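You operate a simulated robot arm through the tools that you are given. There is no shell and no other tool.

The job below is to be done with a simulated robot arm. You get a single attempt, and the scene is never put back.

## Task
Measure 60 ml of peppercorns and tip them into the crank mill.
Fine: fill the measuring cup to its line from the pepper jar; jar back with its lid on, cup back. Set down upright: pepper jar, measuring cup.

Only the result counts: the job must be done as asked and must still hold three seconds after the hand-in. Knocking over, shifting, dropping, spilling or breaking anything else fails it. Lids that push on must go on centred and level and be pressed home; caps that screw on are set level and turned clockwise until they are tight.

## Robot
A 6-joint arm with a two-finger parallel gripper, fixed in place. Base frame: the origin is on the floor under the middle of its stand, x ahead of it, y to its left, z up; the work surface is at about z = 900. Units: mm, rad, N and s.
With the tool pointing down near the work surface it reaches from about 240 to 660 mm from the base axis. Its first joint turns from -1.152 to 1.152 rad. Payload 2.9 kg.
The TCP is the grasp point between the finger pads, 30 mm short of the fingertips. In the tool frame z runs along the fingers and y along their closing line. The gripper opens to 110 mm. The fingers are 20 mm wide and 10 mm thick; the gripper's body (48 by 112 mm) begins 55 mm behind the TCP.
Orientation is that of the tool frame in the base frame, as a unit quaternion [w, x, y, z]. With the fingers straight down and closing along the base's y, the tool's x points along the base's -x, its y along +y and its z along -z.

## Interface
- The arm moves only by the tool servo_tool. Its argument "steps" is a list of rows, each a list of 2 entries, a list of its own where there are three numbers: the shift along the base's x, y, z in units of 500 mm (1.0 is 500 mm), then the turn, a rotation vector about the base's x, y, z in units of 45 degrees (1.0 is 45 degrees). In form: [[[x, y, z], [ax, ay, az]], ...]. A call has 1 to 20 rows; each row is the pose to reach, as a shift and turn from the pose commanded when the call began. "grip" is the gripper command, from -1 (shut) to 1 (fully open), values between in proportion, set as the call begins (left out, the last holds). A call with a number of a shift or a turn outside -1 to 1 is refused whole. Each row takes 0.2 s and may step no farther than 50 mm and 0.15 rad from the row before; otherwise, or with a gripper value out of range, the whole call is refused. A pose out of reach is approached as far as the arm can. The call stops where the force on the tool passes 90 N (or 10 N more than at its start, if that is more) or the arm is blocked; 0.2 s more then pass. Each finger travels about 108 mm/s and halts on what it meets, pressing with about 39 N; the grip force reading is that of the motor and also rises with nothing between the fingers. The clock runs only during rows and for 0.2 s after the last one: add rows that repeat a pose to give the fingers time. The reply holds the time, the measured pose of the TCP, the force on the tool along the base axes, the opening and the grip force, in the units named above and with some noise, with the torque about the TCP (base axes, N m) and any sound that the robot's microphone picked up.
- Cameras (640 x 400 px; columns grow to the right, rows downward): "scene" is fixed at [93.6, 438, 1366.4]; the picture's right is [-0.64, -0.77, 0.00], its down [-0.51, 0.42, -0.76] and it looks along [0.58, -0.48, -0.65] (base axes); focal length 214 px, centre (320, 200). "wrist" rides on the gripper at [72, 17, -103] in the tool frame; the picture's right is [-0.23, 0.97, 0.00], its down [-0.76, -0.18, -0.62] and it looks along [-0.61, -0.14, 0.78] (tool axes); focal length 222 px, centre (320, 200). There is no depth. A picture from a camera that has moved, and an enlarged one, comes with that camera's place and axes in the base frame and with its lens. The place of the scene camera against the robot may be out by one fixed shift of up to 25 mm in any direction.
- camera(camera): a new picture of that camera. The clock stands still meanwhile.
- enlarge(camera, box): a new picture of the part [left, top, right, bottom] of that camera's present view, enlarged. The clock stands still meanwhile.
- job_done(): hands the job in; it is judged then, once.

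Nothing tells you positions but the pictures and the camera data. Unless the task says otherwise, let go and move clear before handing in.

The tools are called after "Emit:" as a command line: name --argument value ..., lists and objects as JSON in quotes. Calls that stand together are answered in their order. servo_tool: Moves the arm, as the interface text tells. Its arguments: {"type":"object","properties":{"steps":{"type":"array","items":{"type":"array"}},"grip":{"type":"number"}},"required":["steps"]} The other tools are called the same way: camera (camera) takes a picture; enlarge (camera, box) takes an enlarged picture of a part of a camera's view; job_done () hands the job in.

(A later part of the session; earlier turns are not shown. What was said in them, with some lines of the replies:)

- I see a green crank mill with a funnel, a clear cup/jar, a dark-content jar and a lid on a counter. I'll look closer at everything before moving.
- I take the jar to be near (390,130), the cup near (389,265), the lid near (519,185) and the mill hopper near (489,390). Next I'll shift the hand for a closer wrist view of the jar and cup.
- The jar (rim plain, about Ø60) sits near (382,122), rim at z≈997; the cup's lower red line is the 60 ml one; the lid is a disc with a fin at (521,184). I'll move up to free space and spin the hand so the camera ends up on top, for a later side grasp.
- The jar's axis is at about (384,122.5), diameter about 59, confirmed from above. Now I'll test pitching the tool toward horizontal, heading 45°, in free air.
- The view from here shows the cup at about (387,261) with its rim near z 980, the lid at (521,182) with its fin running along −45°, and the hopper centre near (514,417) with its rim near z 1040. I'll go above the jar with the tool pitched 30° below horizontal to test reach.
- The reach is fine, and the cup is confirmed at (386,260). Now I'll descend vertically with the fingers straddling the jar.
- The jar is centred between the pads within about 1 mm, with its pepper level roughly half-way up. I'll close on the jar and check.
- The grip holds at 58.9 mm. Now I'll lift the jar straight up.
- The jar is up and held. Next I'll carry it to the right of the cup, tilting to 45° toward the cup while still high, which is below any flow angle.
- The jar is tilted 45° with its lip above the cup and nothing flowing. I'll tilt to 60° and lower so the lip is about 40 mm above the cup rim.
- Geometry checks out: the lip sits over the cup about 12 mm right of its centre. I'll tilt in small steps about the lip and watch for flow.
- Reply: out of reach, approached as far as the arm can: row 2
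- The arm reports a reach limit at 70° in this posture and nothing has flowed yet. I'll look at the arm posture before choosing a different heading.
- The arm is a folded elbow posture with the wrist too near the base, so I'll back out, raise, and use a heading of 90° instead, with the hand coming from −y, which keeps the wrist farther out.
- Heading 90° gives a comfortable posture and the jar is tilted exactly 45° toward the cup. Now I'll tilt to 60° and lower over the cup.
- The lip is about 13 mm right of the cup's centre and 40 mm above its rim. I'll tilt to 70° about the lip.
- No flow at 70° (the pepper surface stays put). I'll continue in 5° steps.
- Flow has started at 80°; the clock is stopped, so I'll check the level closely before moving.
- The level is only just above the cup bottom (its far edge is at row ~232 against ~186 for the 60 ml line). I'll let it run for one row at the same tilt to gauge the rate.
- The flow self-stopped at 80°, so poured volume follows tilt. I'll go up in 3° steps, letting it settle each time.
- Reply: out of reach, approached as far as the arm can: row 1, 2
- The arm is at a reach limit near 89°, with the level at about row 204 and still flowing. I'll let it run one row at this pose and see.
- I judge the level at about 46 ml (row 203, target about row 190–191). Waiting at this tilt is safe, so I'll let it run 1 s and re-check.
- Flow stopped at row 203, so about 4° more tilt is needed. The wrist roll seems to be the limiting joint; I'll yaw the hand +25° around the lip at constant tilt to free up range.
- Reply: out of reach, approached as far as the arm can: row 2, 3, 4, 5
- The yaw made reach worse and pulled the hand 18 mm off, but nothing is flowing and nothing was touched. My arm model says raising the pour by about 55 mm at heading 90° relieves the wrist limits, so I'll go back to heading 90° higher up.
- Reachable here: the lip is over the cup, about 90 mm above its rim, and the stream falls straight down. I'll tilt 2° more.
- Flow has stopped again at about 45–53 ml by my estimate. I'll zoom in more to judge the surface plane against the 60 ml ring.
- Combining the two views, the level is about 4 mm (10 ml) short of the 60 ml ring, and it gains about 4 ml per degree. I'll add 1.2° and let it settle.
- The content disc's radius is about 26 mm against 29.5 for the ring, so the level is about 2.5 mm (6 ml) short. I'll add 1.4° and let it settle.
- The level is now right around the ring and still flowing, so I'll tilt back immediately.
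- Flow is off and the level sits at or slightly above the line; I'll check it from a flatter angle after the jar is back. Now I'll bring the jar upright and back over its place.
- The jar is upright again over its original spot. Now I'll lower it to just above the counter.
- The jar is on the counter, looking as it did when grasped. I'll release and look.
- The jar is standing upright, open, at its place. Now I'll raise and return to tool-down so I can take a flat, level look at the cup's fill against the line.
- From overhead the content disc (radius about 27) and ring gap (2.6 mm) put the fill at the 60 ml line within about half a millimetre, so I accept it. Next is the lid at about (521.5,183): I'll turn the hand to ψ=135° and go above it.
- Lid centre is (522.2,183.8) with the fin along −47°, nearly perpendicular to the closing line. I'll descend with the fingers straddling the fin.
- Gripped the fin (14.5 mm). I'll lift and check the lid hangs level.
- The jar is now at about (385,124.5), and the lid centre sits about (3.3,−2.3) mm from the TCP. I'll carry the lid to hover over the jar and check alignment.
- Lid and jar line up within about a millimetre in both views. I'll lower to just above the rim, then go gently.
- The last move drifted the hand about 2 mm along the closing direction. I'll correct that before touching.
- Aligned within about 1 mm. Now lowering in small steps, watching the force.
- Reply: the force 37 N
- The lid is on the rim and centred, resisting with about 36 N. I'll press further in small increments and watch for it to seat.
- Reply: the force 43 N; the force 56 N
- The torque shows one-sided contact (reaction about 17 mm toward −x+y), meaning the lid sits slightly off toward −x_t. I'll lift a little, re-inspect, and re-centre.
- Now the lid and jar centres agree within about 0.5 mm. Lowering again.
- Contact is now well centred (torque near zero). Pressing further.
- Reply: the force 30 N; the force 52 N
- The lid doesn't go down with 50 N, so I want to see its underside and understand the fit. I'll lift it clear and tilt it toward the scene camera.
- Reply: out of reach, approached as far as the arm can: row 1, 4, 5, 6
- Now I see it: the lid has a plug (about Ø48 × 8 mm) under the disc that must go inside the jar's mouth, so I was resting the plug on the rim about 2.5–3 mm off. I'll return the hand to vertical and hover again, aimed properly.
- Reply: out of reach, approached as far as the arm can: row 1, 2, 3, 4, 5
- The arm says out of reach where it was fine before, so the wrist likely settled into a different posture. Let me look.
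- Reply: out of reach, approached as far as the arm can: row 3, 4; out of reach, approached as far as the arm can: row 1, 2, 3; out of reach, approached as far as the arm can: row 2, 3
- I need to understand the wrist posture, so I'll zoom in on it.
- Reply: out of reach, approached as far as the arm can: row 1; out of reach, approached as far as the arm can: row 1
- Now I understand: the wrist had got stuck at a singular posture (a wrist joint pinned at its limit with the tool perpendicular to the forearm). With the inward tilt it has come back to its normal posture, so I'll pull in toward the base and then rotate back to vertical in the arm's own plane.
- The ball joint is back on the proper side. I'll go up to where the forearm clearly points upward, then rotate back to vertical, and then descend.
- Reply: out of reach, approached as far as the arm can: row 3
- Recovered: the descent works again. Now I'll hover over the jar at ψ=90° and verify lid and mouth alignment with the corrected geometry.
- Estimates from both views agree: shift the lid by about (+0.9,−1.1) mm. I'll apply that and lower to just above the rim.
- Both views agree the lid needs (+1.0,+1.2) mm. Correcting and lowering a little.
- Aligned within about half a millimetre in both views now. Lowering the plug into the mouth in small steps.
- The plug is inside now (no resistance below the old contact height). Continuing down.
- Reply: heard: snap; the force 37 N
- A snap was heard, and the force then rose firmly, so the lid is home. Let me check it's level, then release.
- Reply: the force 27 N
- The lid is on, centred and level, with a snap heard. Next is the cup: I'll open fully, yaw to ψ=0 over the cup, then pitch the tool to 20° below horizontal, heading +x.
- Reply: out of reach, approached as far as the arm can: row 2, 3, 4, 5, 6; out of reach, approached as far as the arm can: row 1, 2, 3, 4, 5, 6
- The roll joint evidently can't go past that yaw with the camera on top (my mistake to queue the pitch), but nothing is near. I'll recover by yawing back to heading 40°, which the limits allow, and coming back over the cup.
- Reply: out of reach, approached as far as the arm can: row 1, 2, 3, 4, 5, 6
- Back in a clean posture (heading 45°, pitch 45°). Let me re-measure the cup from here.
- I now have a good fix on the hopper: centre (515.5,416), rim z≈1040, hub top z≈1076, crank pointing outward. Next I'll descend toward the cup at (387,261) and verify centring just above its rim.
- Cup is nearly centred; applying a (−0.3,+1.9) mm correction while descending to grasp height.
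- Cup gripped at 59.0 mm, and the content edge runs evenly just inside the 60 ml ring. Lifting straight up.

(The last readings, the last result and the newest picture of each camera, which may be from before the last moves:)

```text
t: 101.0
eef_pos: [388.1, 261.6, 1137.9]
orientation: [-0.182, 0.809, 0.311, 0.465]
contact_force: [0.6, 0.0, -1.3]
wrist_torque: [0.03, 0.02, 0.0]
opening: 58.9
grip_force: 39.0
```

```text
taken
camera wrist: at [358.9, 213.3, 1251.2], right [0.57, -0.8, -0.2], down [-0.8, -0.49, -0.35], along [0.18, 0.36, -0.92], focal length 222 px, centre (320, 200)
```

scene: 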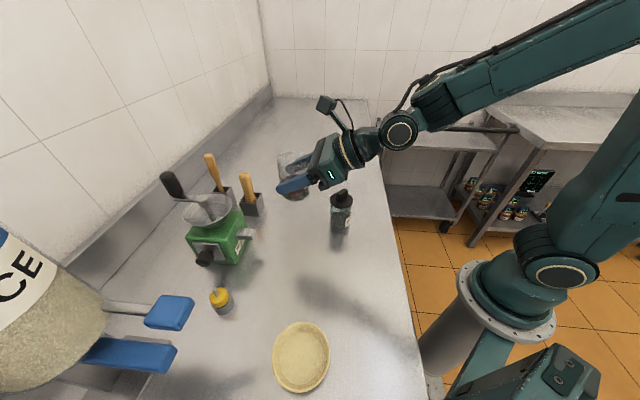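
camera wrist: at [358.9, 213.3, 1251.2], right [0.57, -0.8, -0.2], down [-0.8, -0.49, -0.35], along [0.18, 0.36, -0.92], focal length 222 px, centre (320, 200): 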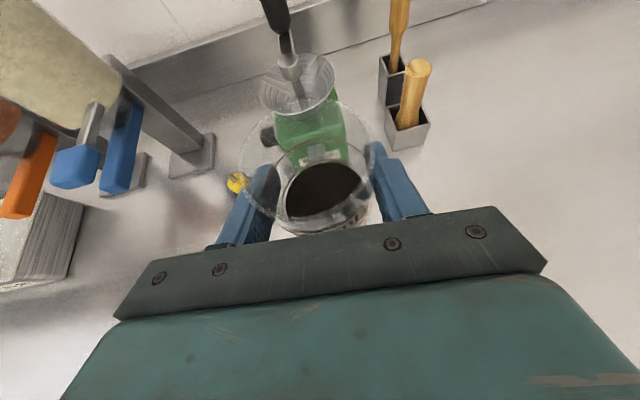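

Now I'll carry the cup toward the mill, staying high and tilting to 60° on the way, stopping with the lip above the near side of the hopper.

Emit:
servo_tool --steps '[[[0.04, 0.024, 0.01], [-0.124, -0.112, 0]], [[0.08, 0.048, 0.02], [-0.247, -0.223, 0]], [[0.12, 0.072, 0.025], [-0.371, -0.335, 0]], [[0.16, 0.096, 0.025], [-0.494, -0.447, 0]], [[0.2, 0.12, 0.025], [-0.618, -0.558, 0]], [[0.24, 0.144, 0.02], [-0.742, -0.67, 0]], [[0.28, 0.168, 0.015], [-0.865, -0.781, 0]], [[0.314, 0.189, 0.01], [-0.989, -0.893, 0]]]'

Emit:
camera --camera "scene"

Emit:
camera --camera "wrist"

```text
t: 102.8
eef_pos: [545.0, 357.0, 1143.7]
orientation: [0.247, 0.611, 0.504, 0.558]
contact_force: [0.6, 0.6, -0.9]
wrist_torque: [0.02, -0.01, 0.01]
opening: 58.8
grip_force: 39.5
```

```text
taken
```

scene: 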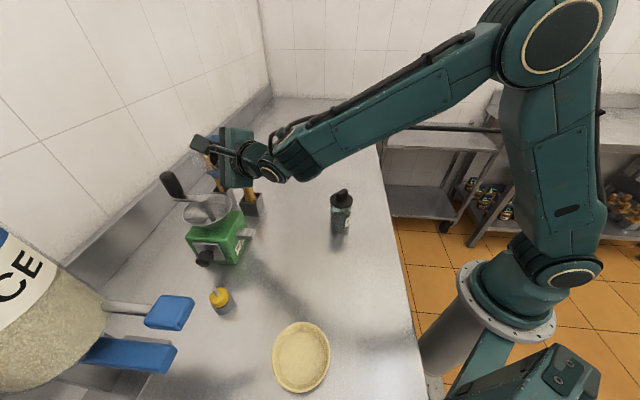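

```text
taken
camera wrist: at [444.3, 389.0, 1215.2], right [0.36, -0.56, 0.74], down [-0.54, -0.78, -0.32], along [0.76, -0.28, -0.59], focal length 222 px, centre (320, 200)
```

wrist: 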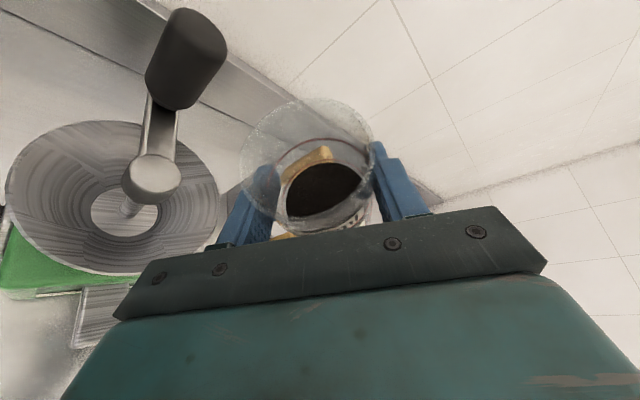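

I can see the hopper and the cup lip clearly: the lip is right-inward of the hub as intended. I'll yaw slightly to heading 36° about the lip and lower to about 60 mm above the hopper rim.

Emit:
servo_tool --steps '[[[-0.004, -0.003, -0.019], [0, 0, -0.0444]], [[-0.008, -0.0055, -0.038], [0, 0, -0.0889]], [[-0.012, -0.008, -0.056], [0, 0, -0.1333]], [[-0.012, -0.008, -0.056], [0, 0, -0.1333]]]'

Emit:
camera --camera "wrist"

Emit:
enlarge --camera "scene" --box '[140, 110, 320, 280]'

```text
t: 103.8
eef_pos: [538.4, 354.4, 1115.2]
orientation: [0.274, 0.638, 0.471, 0.545]
contact_force: [-0.2, -0.3, -0.7]
wrist_torque: [0.03, 0.0, 0.0]
opening: 58.8
grip_force: 39.2
```

```text
taken
camera wrist: at [440.5, 394.8, 1187.2], right [0.3, -0.6, 0.74], down [-0.62, -0.71, -0.33], along [0.72, -0.36, -0.59], focal length 222 px, centre (320, 200)
```

wrist: 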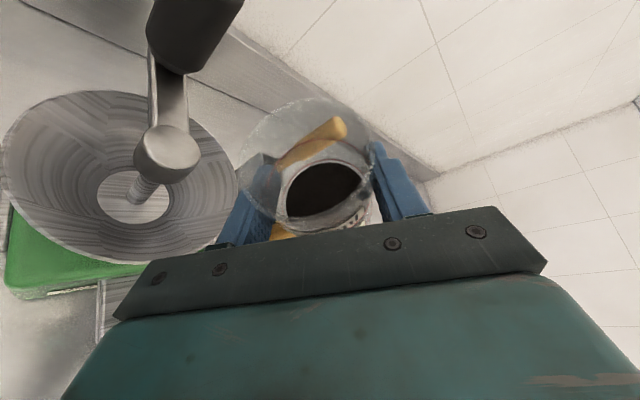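

```text
2.35 times, centred on (230, 195) of scene
camera zoom: at [93.6, 438.0, 1366.4], right [-0.64, -0.77, 0.0], down [-0.51, 0.42, -0.76], along [0.58, -0.48, -0.65], focal length 505 px, centre (532, 212)
```

zoom: 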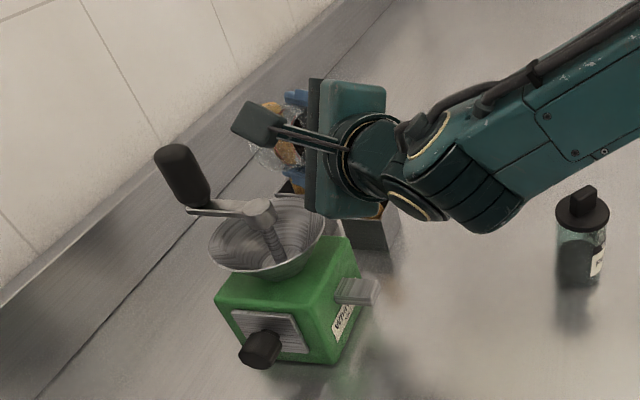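

Lip is at about 19 mm inward and 21 mm right of the hub axis, 60 mm above the rim. Tilting to 80° about the lip.

Emit:
servo_tool --steps '[[[-0.0023, 0.0032, 0.003], [-0.12, -0.0871, 0]], [[-0.0047, 0.0064, 0.006], [-0.24, -0.1742, 0]], [[-0.007, 0.0096, 0.008], [-0.3595, -0.2613, 0]], [[-0.007, 0.0096, 0.008], [-0.3595, -0.2613, 0]]]'

Emit:
camera --camera "wrist"

Emit:
enlarge --camera "scene" --box '[160, 120, 290, 240]'

```text
t: 104.8
eef_pos: [533.9, 358.5, 1118.4]
orientation: [0.408, 0.534, 0.512, 0.536]
contact_force: [0.2, 0.1, -0.2]
wrist_torque: [0.01, 0.01, -0.01]
opening: 58.9
grip_force: 39.2
```

```text
taken
camera wrist: at [425.8, 415.0, 1155.2], right [0.13, -0.36, 0.92], down [-0.56, -0.79, -0.23], along [0.82, -0.49, -0.3], focal length 222 px, centre (320, 200)
```

wrist: 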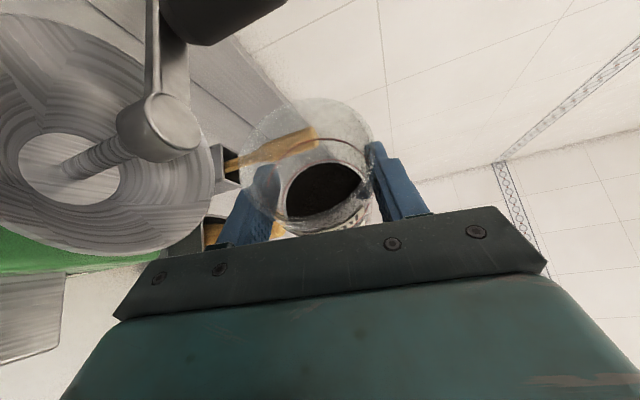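

```text
3.33 times, centred on (225, 180) of scene
camera zoom: at [93.6, 438.0, 1366.4], right [-0.64, -0.77, 0.0], down [-0.51, 0.42, -0.76], along [0.58, -0.48, -0.65], focal length 715 px, centre (637, 267)
```

zoom: 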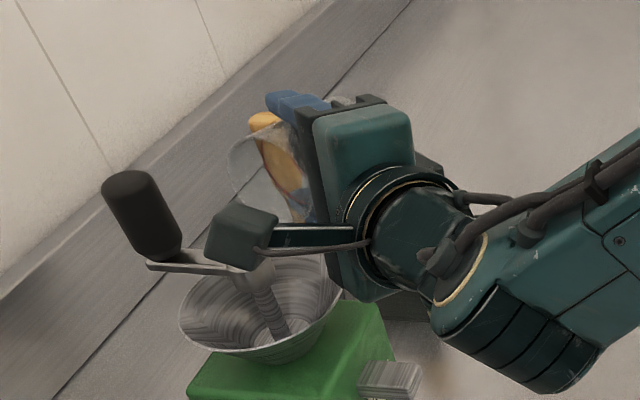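

Emit:
servo_tool --steps '[[[-0.0027, 0.0037, 0.006], [-0.0899, -0.0653, 0]], [[-0.0054, 0.0074, 0.0118], [-0.1798, -0.1307, 0]]]'

Emit:
camera --camera "wrist"

```text
t: 105.4
eef_pos: [529.9, 361.4, 1124.0]
orientation: [0.47, 0.476, 0.527, 0.524]
contact_force: [-0.6, 0.4, -1.2]
wrist_torque: [-0.03, 0.02, -0.02]
opening: 59.0
grip_force: 39.2
```

```text
taken
camera wrist: at [419.7, 422.9, 1141.3], right [0.03, -0.23, 0.97], down [-0.54, -0.82, -0.18], along [0.84, -0.52, -0.15], focal length 222 px, centre (320, 200)
```

wrist: 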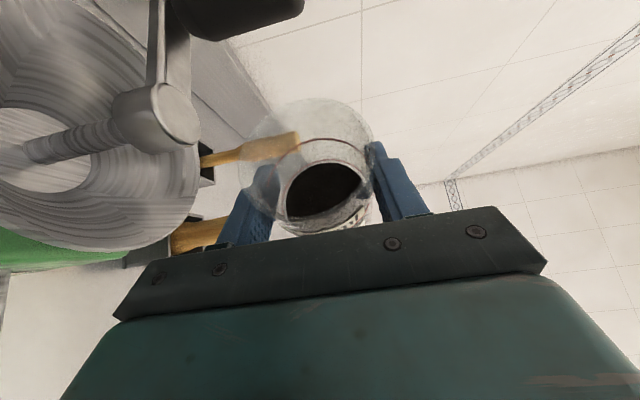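

Emit:
servo_tool --steps '[[[-0.0032, 0.0044, 0.0052], [-0.0899, -0.0653, 0]], [[-0.0032, 0.0044, 0.0052], [-0.0899, -0.0653, 0]]]'

Emit:
enlarge --camera "wrist" --box '[60, 40, 420, 265]'

```text
t: 106.0
eef_pos: [530.2, 364.1, 1126.0]
orientation: [0.5, 0.444, 0.533, 0.518]
contact_force: [1.1, 0.7, -1.1]
wrist_torque: [0.01, 0.03, -0.01]
opening: 58.7
grip_force: 38.7
```

```text
1.78 times, centred on (240, 152) of wrist
camera zoom: at [417.9, 425.7, 1133.8], right [-0.02, -0.16, 0.99], down [-0.53, -0.83, -0.14], along [0.85, -0.53, -0.07], focal length 395 px, centre (462, 284)
```

zoom: 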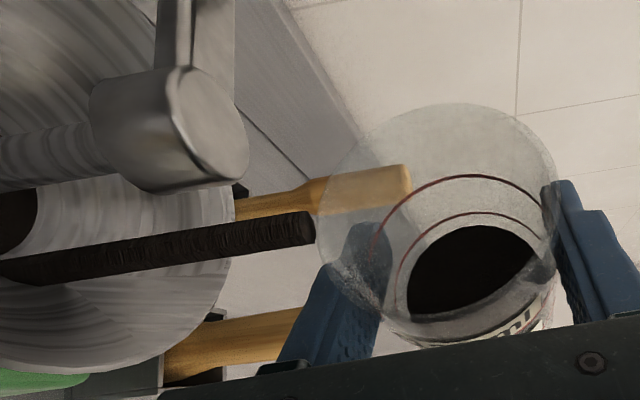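

Peppercorns are falling inside the hopper. I'll continue tilting in 5° steps with settling time.

Emit:
servo_tool --steps '[[[-0.0034, 0.0047, 0.0048], [-0.0899, -0.0653, 0]], [[-0.0034, 0.0047, 0.0048], [-0.0899, -0.0653, 0]], [[-0.0034, 0.0047, 0.0048], [-0.0899, -0.0653, 0]], [[-0.0034, 0.0047, 0.0048], [-0.0899, -0.0653, 0]]]'

Emit:
enlarge --camera "wrist" --box '[60, 40, 420, 265]'

Emit:
enlarge --camera "scene" --box '[160, 120, 290, 240]'

```text
t: 107.0
eef_pos: [528.4, 367.3, 1129.9]
orientation: [0.529, 0.414, 0.538, 0.509]
contact_force: [-0.4, 0.0, -1.0]
wrist_torque: [0.01, 0.03, -0.02]
opening: 58.9
grip_force: 38.5
```

```text
1.78 times, centred on (240, 152) of wrist
camera zoom: at [416.5, 429.0, 1126.9], right [-0.07, -0.09, 0.99], down [-0.53, -0.84, -0.11], along [0.85, -0.53, 0.01], focal length 395 px, centre (462, 284)
```

zoom: 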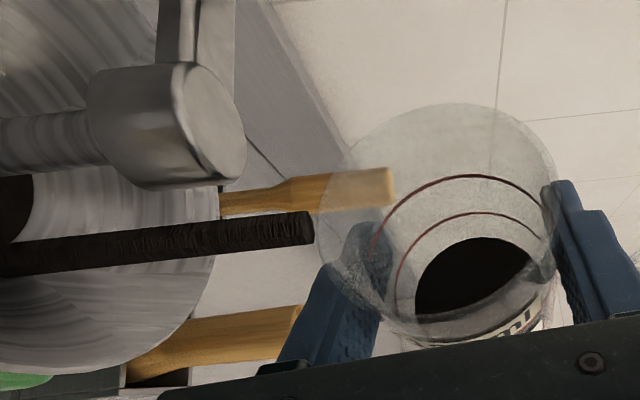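

```text
3.33 times, centred on (225, 180) of scene
camera zoom: at [93.6, 438.0, 1366.4], right [-0.64, -0.77, 0.0], down [-0.51, 0.42, -0.76], along [0.58, -0.48, -0.65], focal length 715 px, centre (637, 267)
```

zoom: 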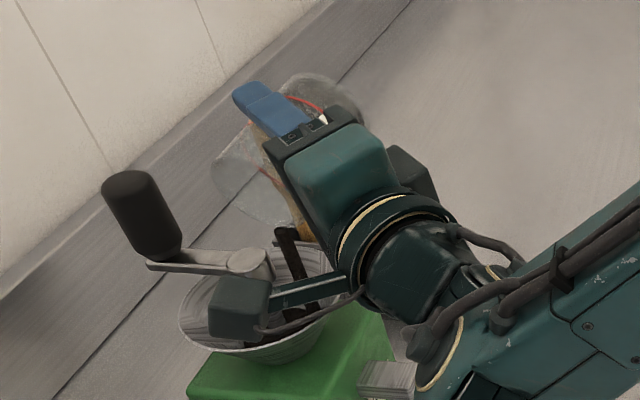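

Emit:
servo_tool --steps '[[[-0.0036, 0.005, 0.0043], [-0.0899, -0.0653, 0]], [[-0.0036, 0.005, 0.0043], [-0.0899, -0.0653, 0]], [[-0.0036, 0.005, 0.0043], [-0.0899, -0.0653, 0]], [[-0.0036, 0.005, 0.0043], [-0.0899, -0.0653, 0]], [[-0.0036, 0.005, 0.0043], [-0.0899, -0.0653, 0]]]'

Emit:
enlarge --camera "wrist" --box '[60, 40, 420, 265]'

```text
t: 108.2
eef_pos: [526.7, 370.5, 1131.9]
orientation: [0.557, 0.381, 0.542, 0.501]
contact_force: [-0.4, 0.3, 0.1]
wrist_torque: [0.01, 0.01, -0.02]
opening: 58.7
grip_force: 39.1
```

```text
1.78 times, centred on (240, 152) of wrist
camera zoom: at [414.8, 431.2, 1119.4], right [-0.12, -0.02, 0.99], down [-0.52, -0.85, -0.08], along [0.84, -0.53, 0.09], focal length 395 px, centre (462, 284)
```

zoom: 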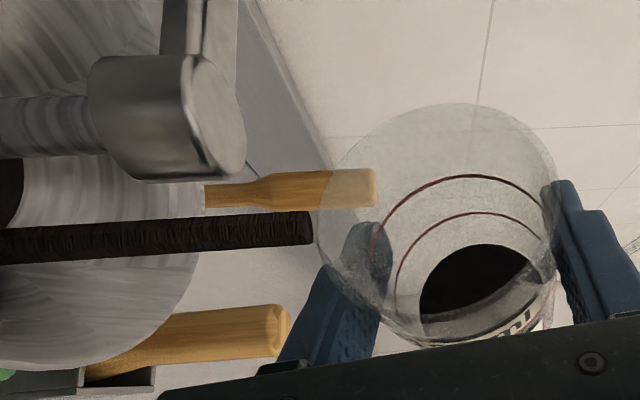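

Emit:
servo_tool --steps '[[[-0.0039, 0.0053, 0.0037], [-0.0899, -0.0653, 0]], [[-0.0039, 0.0053, 0.0037], [-0.0899, -0.0653, 0]], [[-0.0039, 0.0053, 0.0037], [-0.0899, -0.0653, 0]], [[-0.0039, 0.0053, 0.0037], [-0.0899, -0.0653, 0]], [[-0.0039, 0.0053, 0.0037], [-0.0899, -0.0653, 0]]]'

Emit:
enlarge --camera "wrist" --box '[60, 40, 420, 265]'

```text
t: 109.4
eef_pos: [523.1, 371.7, 1134.6]
orientation: [0.584, 0.348, 0.545, 0.49]
contact_force: [-0.1, 0.3, -0.8]
wrist_torque: [-0.02, -0.01, 0.02]
opening: 58.9
grip_force: 39.1
```

```text
1.78 times, centred on (240, 152) of wrist
camera zoom: at [412.6, 432.3, 1111.9], right [-0.17, 0.05, 0.98], down [-0.52, -0.85, -0.05], along [0.84, -0.52, 0.17], focal length 395 px, centre (462, 284)
```

zoom: 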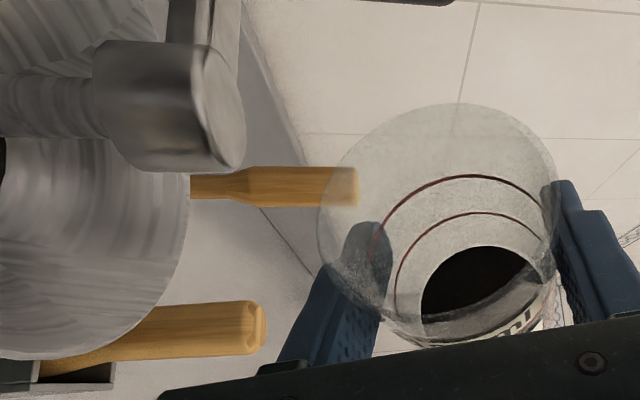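

Emit:
servo_tool --steps '[[[-0.004, 0.0055, 0.0031], [-0.0899, -0.0653, 0]], [[-0.004, 0.0055, 0.0031], [-0.0899, -0.0653, 0]], [[-0.004, 0.0055, 0.0031], [-0.0899, -0.0653, 0]]]'

Emit:
enlarge --camera "wrist" --box '[60, 40, 420, 265]'

```text
t: 110.2
eef_pos: [522.2, 375.6, 1136.3]
orientation: [0.61, 0.315, 0.546, 0.48]
contact_force: [0.1, -0.1, -0.6]
wrist_torque: [0.0, 0.05, 0.0]
opening: 59.1
grip_force: 38.6
```

```text
1.78 times, centred on (240, 152) of wrist
camera zoom: at [412.3, 433.5, 1103.7], right [-0.22, 0.12, 0.97], down [-0.52, -0.86, -0.01], along [0.83, -0.5, 0.25], focal length 395 px, centre (462, 284)
```

zoom: 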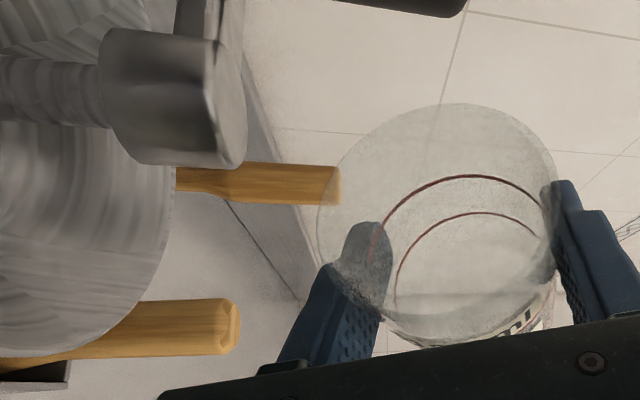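

The cup looks empty now. I'll check the hopper in the scene view before tilting back.

Emit:
enlarge --camera "scene" --box '[150, 130, 290, 260]'

Emit:
camera --camera "wrist"

```text
3.08 times, centred on (220, 195) of scene
camera zoom: at [93.6, 438.0, 1366.4], right [-0.64, -0.77, 0.0], down [-0.51, 0.42, -0.76], along [0.58, -0.48, -0.65], focal length 660 px, centre (628, 215)
```

zoom: 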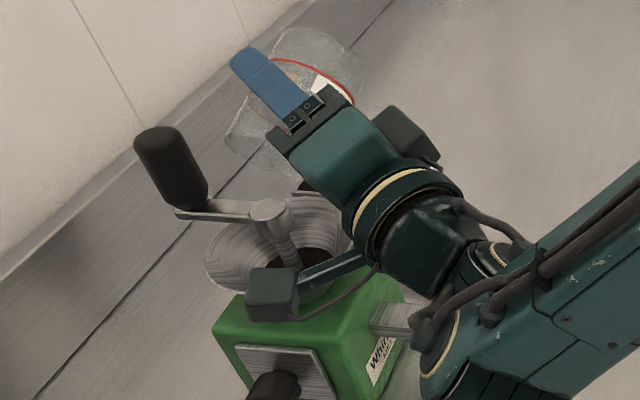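

```text
taken
camera wrist: at [412.3, 433.5, 1103.7], right [-0.22, 0.12, 0.97], down [-0.52, -0.86, -0.01], along [0.83, -0.5, 0.25], focal length 222 px, centre (320, 200)
```

wrist: 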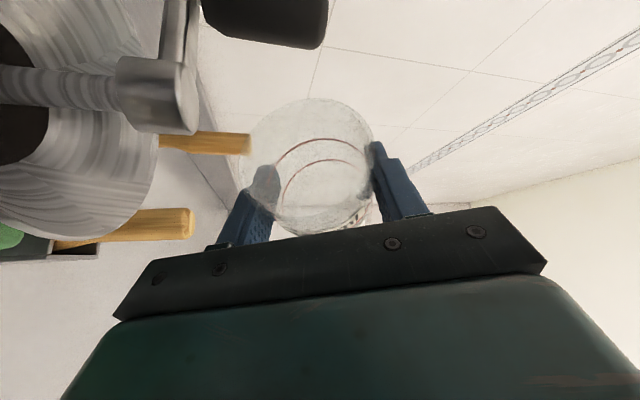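

The hopper shows the peppercorns around the shaft and the cup is clear. I'll let things settle a moment, then tilt back the way I came.

Emit:
servo_tool --steps '[[[0, 0, 0], [0, 0, 0]], [[0, 0, 0], [0, 0, 0]]]'

Emit:
servo_tool --steps '[[[0.0038, -0.0053, 0.002], [0.1236, 0.0898, 0]], [[0.0076, -0.0105, 0.004], [0.2472, 0.1797, 0]], [[0.0114, -0.0158, 0.006], [0.3708, 0.2695, 0]], [[0.0152, -0.021, 0.006], [0.4944, 0.3594, 0]], [[0.019, -0.0263, 0.006], [0.618, 0.4492, 0]], [[0.0228, -0.0315, 0.006], [0.7415, 0.539, 0]], [[0.0266, -0.0368, 0.006], [0.8651, 0.6289, 0]], [[0.0304, -0.042, 0.006], [0.9887, 0.7187, 0]]]'

Emit:
camera --camera "wrist"

Emit:
enlarge --camera "scene" --box '[150, 110, 310, 260]'

```text
t: 110.8
eef_pos: [522.0, 375.8, 1136.2]
orientation: [0.609, 0.315, 0.546, 0.481]
contact_force: [0.9, 0.5, -0.7]
wrist_torque: [0.0, 0.02, -0.02]
opening: 58.6
grip_force: 39.1
```

```text
t: 112.6
eef_pos: [536.7, 355.4, 1138.8]
orientation: [0.273, 0.638, 0.471, 0.545]
contact_force: [0.7, -0.4, -0.6]
wrist_torque: [0.03, -0.04, -0.01]
opening: 58.8
grip_force: 38.6
```

```text
taken
camera wrist: at [439.4, 395.0, 1210.6], right [0.3, -0.6, 0.74], down [-0.62, -0.71, -0.33], along [0.72, -0.36, -0.59], focal length 222 px, centre (320, 200)
```

wrist: 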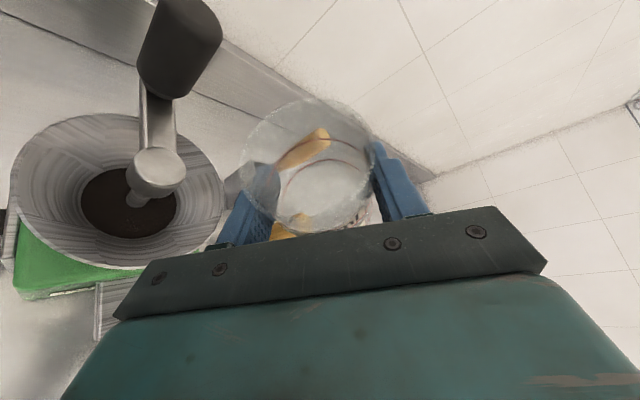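

```text
2.67 times, centred on (230, 185) of scene
camera zoom: at [93.6, 438.0, 1366.4], right [-0.64, -0.77, 0.0], down [-0.51, 0.42, -0.76], along [0.58, -0.48, -0.65], focal length 572 px, centre (560, 240)
```

zoom: 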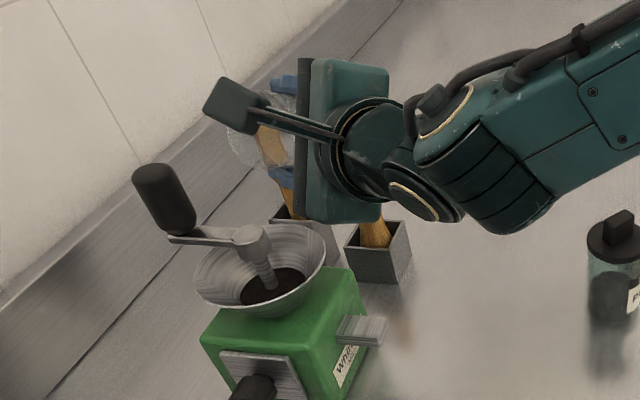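

The cup is empty and the hopper holds the peppercorns, with nothing spilled that I can see. Now returning the cup upright over its place.

Emit:
servo_tool --steps '[[[-0.005, -0.003, 0.002], [0, 0, 0.0667]], [[-0.01, -0.006, 0.004], [0, 0, 0.1333]]]'

Emit:
servo_tool --steps '[[[-0.036, -0.0226, 0.002], [0.124, 0.112, 0]], [[-0.072, -0.0452, 0.002], [0.247, 0.223, 0]], [[-0.108, -0.0678, 0.002], [0.371, 0.335, 0]], [[-0.144, -0.0904, 0.002], [0.494, 0.447, 0]], [[-0.18, -0.113, 0.002], [0.618, 0.558, 0]], [[-0.216, -0.1356, 0.002], [0.742, 0.67, 0]], [[-0.252, -0.158, 0.002], [0.865, 0.781, 0]], [[-0.287, -0.18, 0.002], [0.989, 0.893, 0]], [[-0.287, -0.18, 0.002], [0.989, 0.893, 0]]]'

Emit:
camera --camera "wrist"

Emit:
camera --camera "scene"

```text
t: 113.2
eef_pos: [531.7, 349.7, 1142.0]
orientation: [0.247, 0.612, 0.504, 0.558]
contact_force: [-0.1, 0.4, -0.8]
wrist_torque: [0.0, 0.02, -0.01]
opening: 59.0
grip_force: 39.3
```

```text
t: 115.2
eef_pos: [388.7, 262.0, 1138.4]
orientation: [-0.184, 0.808, 0.311, 0.465]
contact_force: [-0.3, -0.2, -0.3]
wrist_torque: [-0.05, -0.01, 0.0]
opening: 58.9
grip_force: 38.2
```

```text
taken
camera wrist: at [361.1, 211.8, 1252.4], right [0.57, -0.8, -0.2], down [-0.8, -0.49, -0.35], along [0.18, 0.36, -0.92], focal length 222 px, centre (320, 200)
```

wrist: 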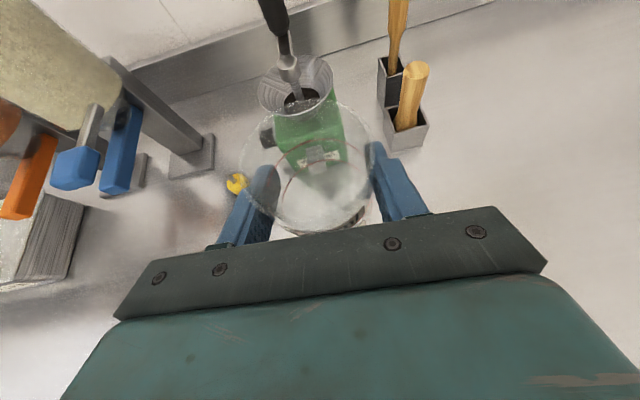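

```text
taken
```

scene: 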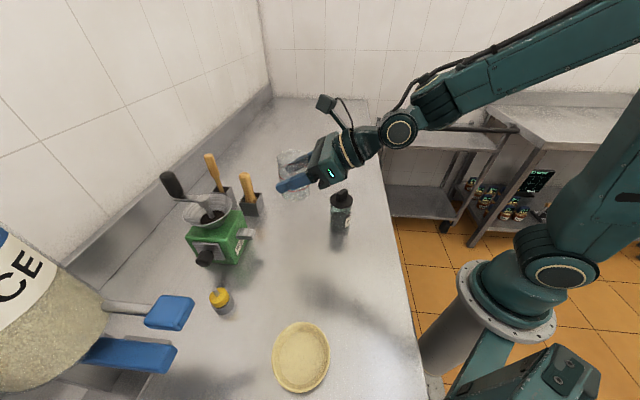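

Upright above its place. Lowering to just above the counter.

Emit:
servo_tool --steps '[[[-0.003, 0.0015, -0.08], [0, 0, 0]], [[-0.003, 0.0015, -0.16], [0, 0, 0]], [[-0.003, 0.0015, -0.24], [0, 0, 0]], [[-0.003, 0.0015, -0.32], [0, 0, 0]], [[-0.003, 0.0015, -0.36], [0, 0, 0]], [[-0.003, 0.0015, -0.37], [0, 0, 0]], [[-0.003, 0.0015, -0.37], [0, 0, 0]]]'

Emit:
enlarge --camera "scene" --box '[270, 160, 400, 270]'

```text
t: 116.8
eef_pos: [388.3, 260.2, 956.9]
orientation: [-0.183, 0.808, 0.312, 0.466]
contact_force: [-0.5, -0.1, -0.8]
wrist_torque: [0.0, 0.0, -0.02]
opening: 58.8
grip_force: 39.6
```

```text
3.64 times, centred on (335, 215) of scene
camera zoom: at [93.6, 438.0, 1366.4], right [-0.64, -0.77, 0.0], down [-0.51, 0.42, -0.76], along [0.58, -0.48, -0.65], focal length 780 px, centre (266, 146)
```

zoom: 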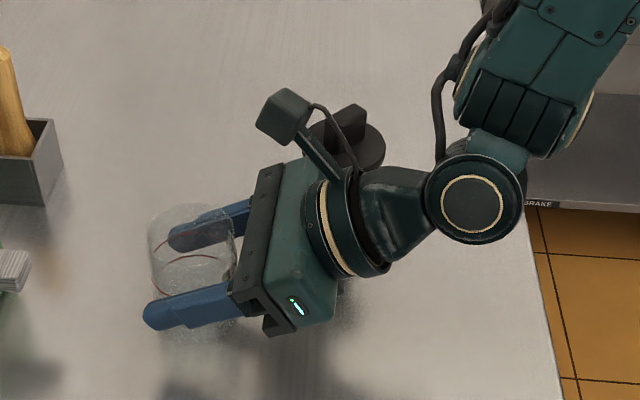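

Emit:
servo_tool --steps '[[[-0.0016, 0.003, -0.006], [0, 0, 0]], [[-0.0016, 0.003, -0.011], [0, 0, 0]], [[-0.0016, 0.003, -0.011], [0, 0, 0]]]'

Emit:
servo_tool --steps '[[[0, 0, -0.003], [0, 0, 0]], [[0, 0, -0.003], [0, 0, 0]]]'

Emit:
servo_tool --steps '[[[0, 0, -0.002], [0, 0, 0]], [[0, 0, -0.002], [0, 0, 0]]]'

```text
t: 117.6
eef_pos: [388.2, 262.5, 951.0]
orientation: [-0.182, 0.808, 0.31, 0.466]
contact_force: [-0.6, 0.2, -0.8]
wrist_torque: [0.02, -0.01, -0.01]
opening: 58.8
grip_force: 39.2
```

```text
t: 118.2
eef_pos: [386.6, 262.2, 949.6]
orientation: [-0.183, 0.808, 0.312, 0.465]
contact_force: [-0.8, -0.2, -0.3]
wrist_torque: [-0.02, 0.02, 0.03]
opening: 59.0
grip_force: 39.3
```

```text
t: 118.8
eef_pos: [386.4, 262.9, 949.8]
orientation: [-0.183, 0.808, 0.311, 0.466]
contact_force: [-3.3, -0.6, 9.3]
wrist_torque: [-0.24, 0.06, -0.06]
opening: 58.5
grip_force: 39.6
```

Contact with the counter (9 N). Releasing the cup.

Emit:
servo_tool --steps '[[[0, 0, 0.001], [0, 0, 0]], [[0, 0, 0.001], [0, 0, 0]], [[0, 0, 0.001], [0, 0, 0]], [[0, 0, 0.001], [0, 0, 0]]]' --grip 1

Emit:
enlarge --camera "wrist" --box '[180, 60, 480, 260]'

Emit:
enlarge --camera "scene" --box '[270, 160, 400, 270]'

```text
t: 119.8
eef_pos: [385.5, 262.3, 949.7]
orientation: [-0.182, 0.808, 0.311, 0.465]
contact_force: [-0.4, -0.1, 0.1]
wrist_torque: [-0.01, -0.03, -0.02]
opening: 110.0
grip_force: 0.0
```

```text
2.00 times, centred on (330, 160) of wrist
camera zoom: at [357.5, 213.6, 1063.1], right [0.57, -0.8, -0.2], down [-0.8, -0.49, -0.35], along [0.18, 0.36, -0.92], focal length 444 px, centre (300, 280)
```

zoom: 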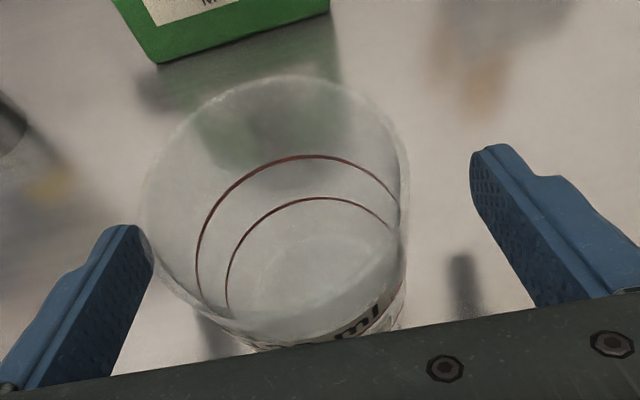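

```text
3.64 times, centred on (335, 215) of scene
camera zoom: at [93.6, 438.0, 1366.4], right [-0.64, -0.77, 0.0], down [-0.51, 0.42, -0.76], along [0.58, -0.48, -0.65], focal length 780 px, centre (266, 146)
```

zoom: 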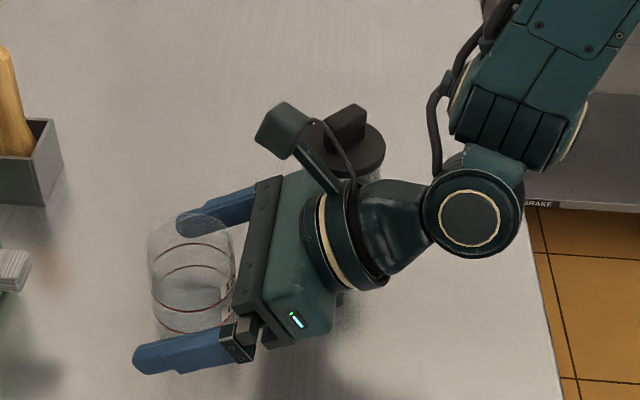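

The cup stands upright and free. Raising straight up and clear, then a final check of everything.

Emit:
servo_tool --steps '[[[0, 0, 0.04], [0, 0, 0]], [[0, 0, 0.1], [0, 0, 0]], [[0, 0, 0.18], [0, 0, 0]], [[0, 0, 0.26], [0, 0, 0]], [[0, 0, 0.34], [0, 0, 0]], [[0, 0, 0.4], [0, 0, 0]]]'

Emit:
servo_tool --steps '[[[-0.03, -0.06, 0.02], [0, 0, 0]], [[-0.06, -0.12, 0.04], [0, 0, 0]], [[-0.06, -0.16, 0.06], [0, 0, 0]]]'

Emit:
camera --camera "scene"

Emit:
enlarge --camera "scene" --box '[260, 170, 380, 270]'

Emit:
enlarge --camera "scene" --box '[140, 140, 290, 300]'

```text
t: 121.2
eef_pos: [382.8, 263.3, 1150.0]
orientation: [-0.182, 0.809, 0.312, 0.465]
contact_force: [-0.9, 0.4, -0.7]
wrist_torque: [0.0, 0.0, 0.01]
opening: 109.9
grip_force: 0.0
```

```text
t: 122.0
eef_pos: [353.8, 181.9, 1179.8]
orientation: [-0.183, 0.808, 0.311, 0.465]
contact_force: [-0.2, 0.1, -0.6]
wrist_torque: [0.04, 0.04, -0.01]
opening: 110.0
grip_force: 0.0
```

```text
taken
```

scene: 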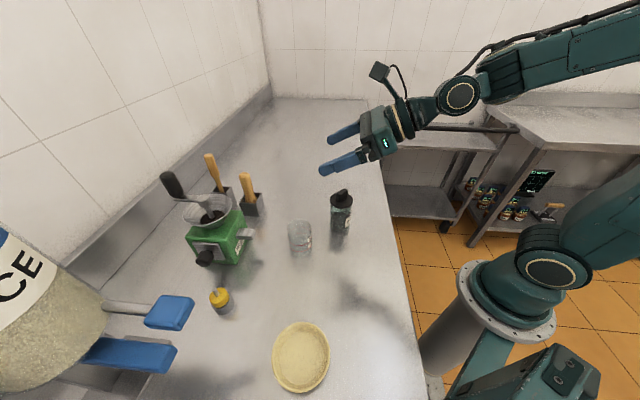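

```text
4.00 times, centred on (320, 220) of scene
camera zoom: at [93.6, 438.0, 1366.4], right [-0.64, -0.77, 0.0], down [-0.51, 0.42, -0.76], along [0.58, -0.48, -0.65], focal length 858 px, centre (320, 120)
```

zoom: 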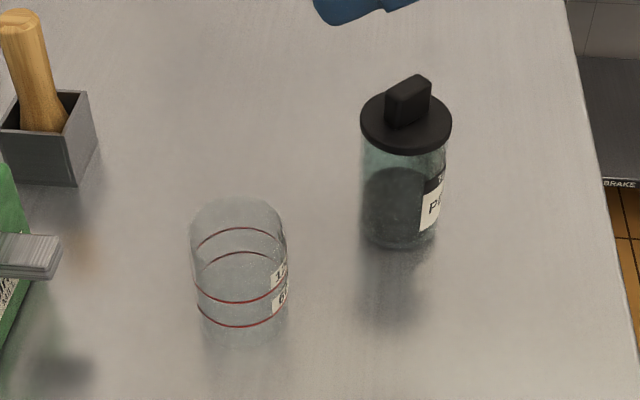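

```text
2.50 times, centred on (215, 220) of scene
camera zoom: at [93.6, 438.0, 1366.4], right [-0.64, -0.77, 0.0], down [-0.51, 0.42, -0.76], along [0.58, -0.48, -0.65], focal length 536 px, centre (582, 150)
```

zoom: 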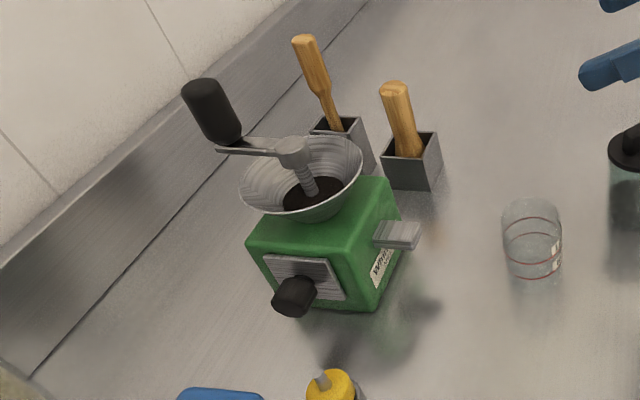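

All looks right: the jar is upright with its lid seated, the cup is upright and empty at its place, the peppercorns are in the hopper, the counter is clean, and the hand is open and clear. Handing in.

Emit:
job_done

```text
The job is handed in.
```

I measured out the peppercorns and tipped them into the mill, and the job is handed in; I don't know yet how it was judged.

- **Measure:** The cup was filled to its lower red line (60 ml). From the camera views I estimate the fill was within about 1–2 ml of the line.
- **Mill:** The cup was tipped over the near side of the hopper until it was empty. I saw no peppercorns on the counter afterwards.
- **Jar:** It is upright within a few millimetres of where it started. The lid has a plug that goes inside the mouth. It went on centred and level, and I heard it snap home.
- **Cup:** It is upright, empty, and back at its place to within a millimetre or two.

The first try at the lid rested the plug on the rim instead of inside it, and I pressed with about 55 N before lifting off and re-centring. Nothing looked disturbed by that. The gripper is open and clear of everything.
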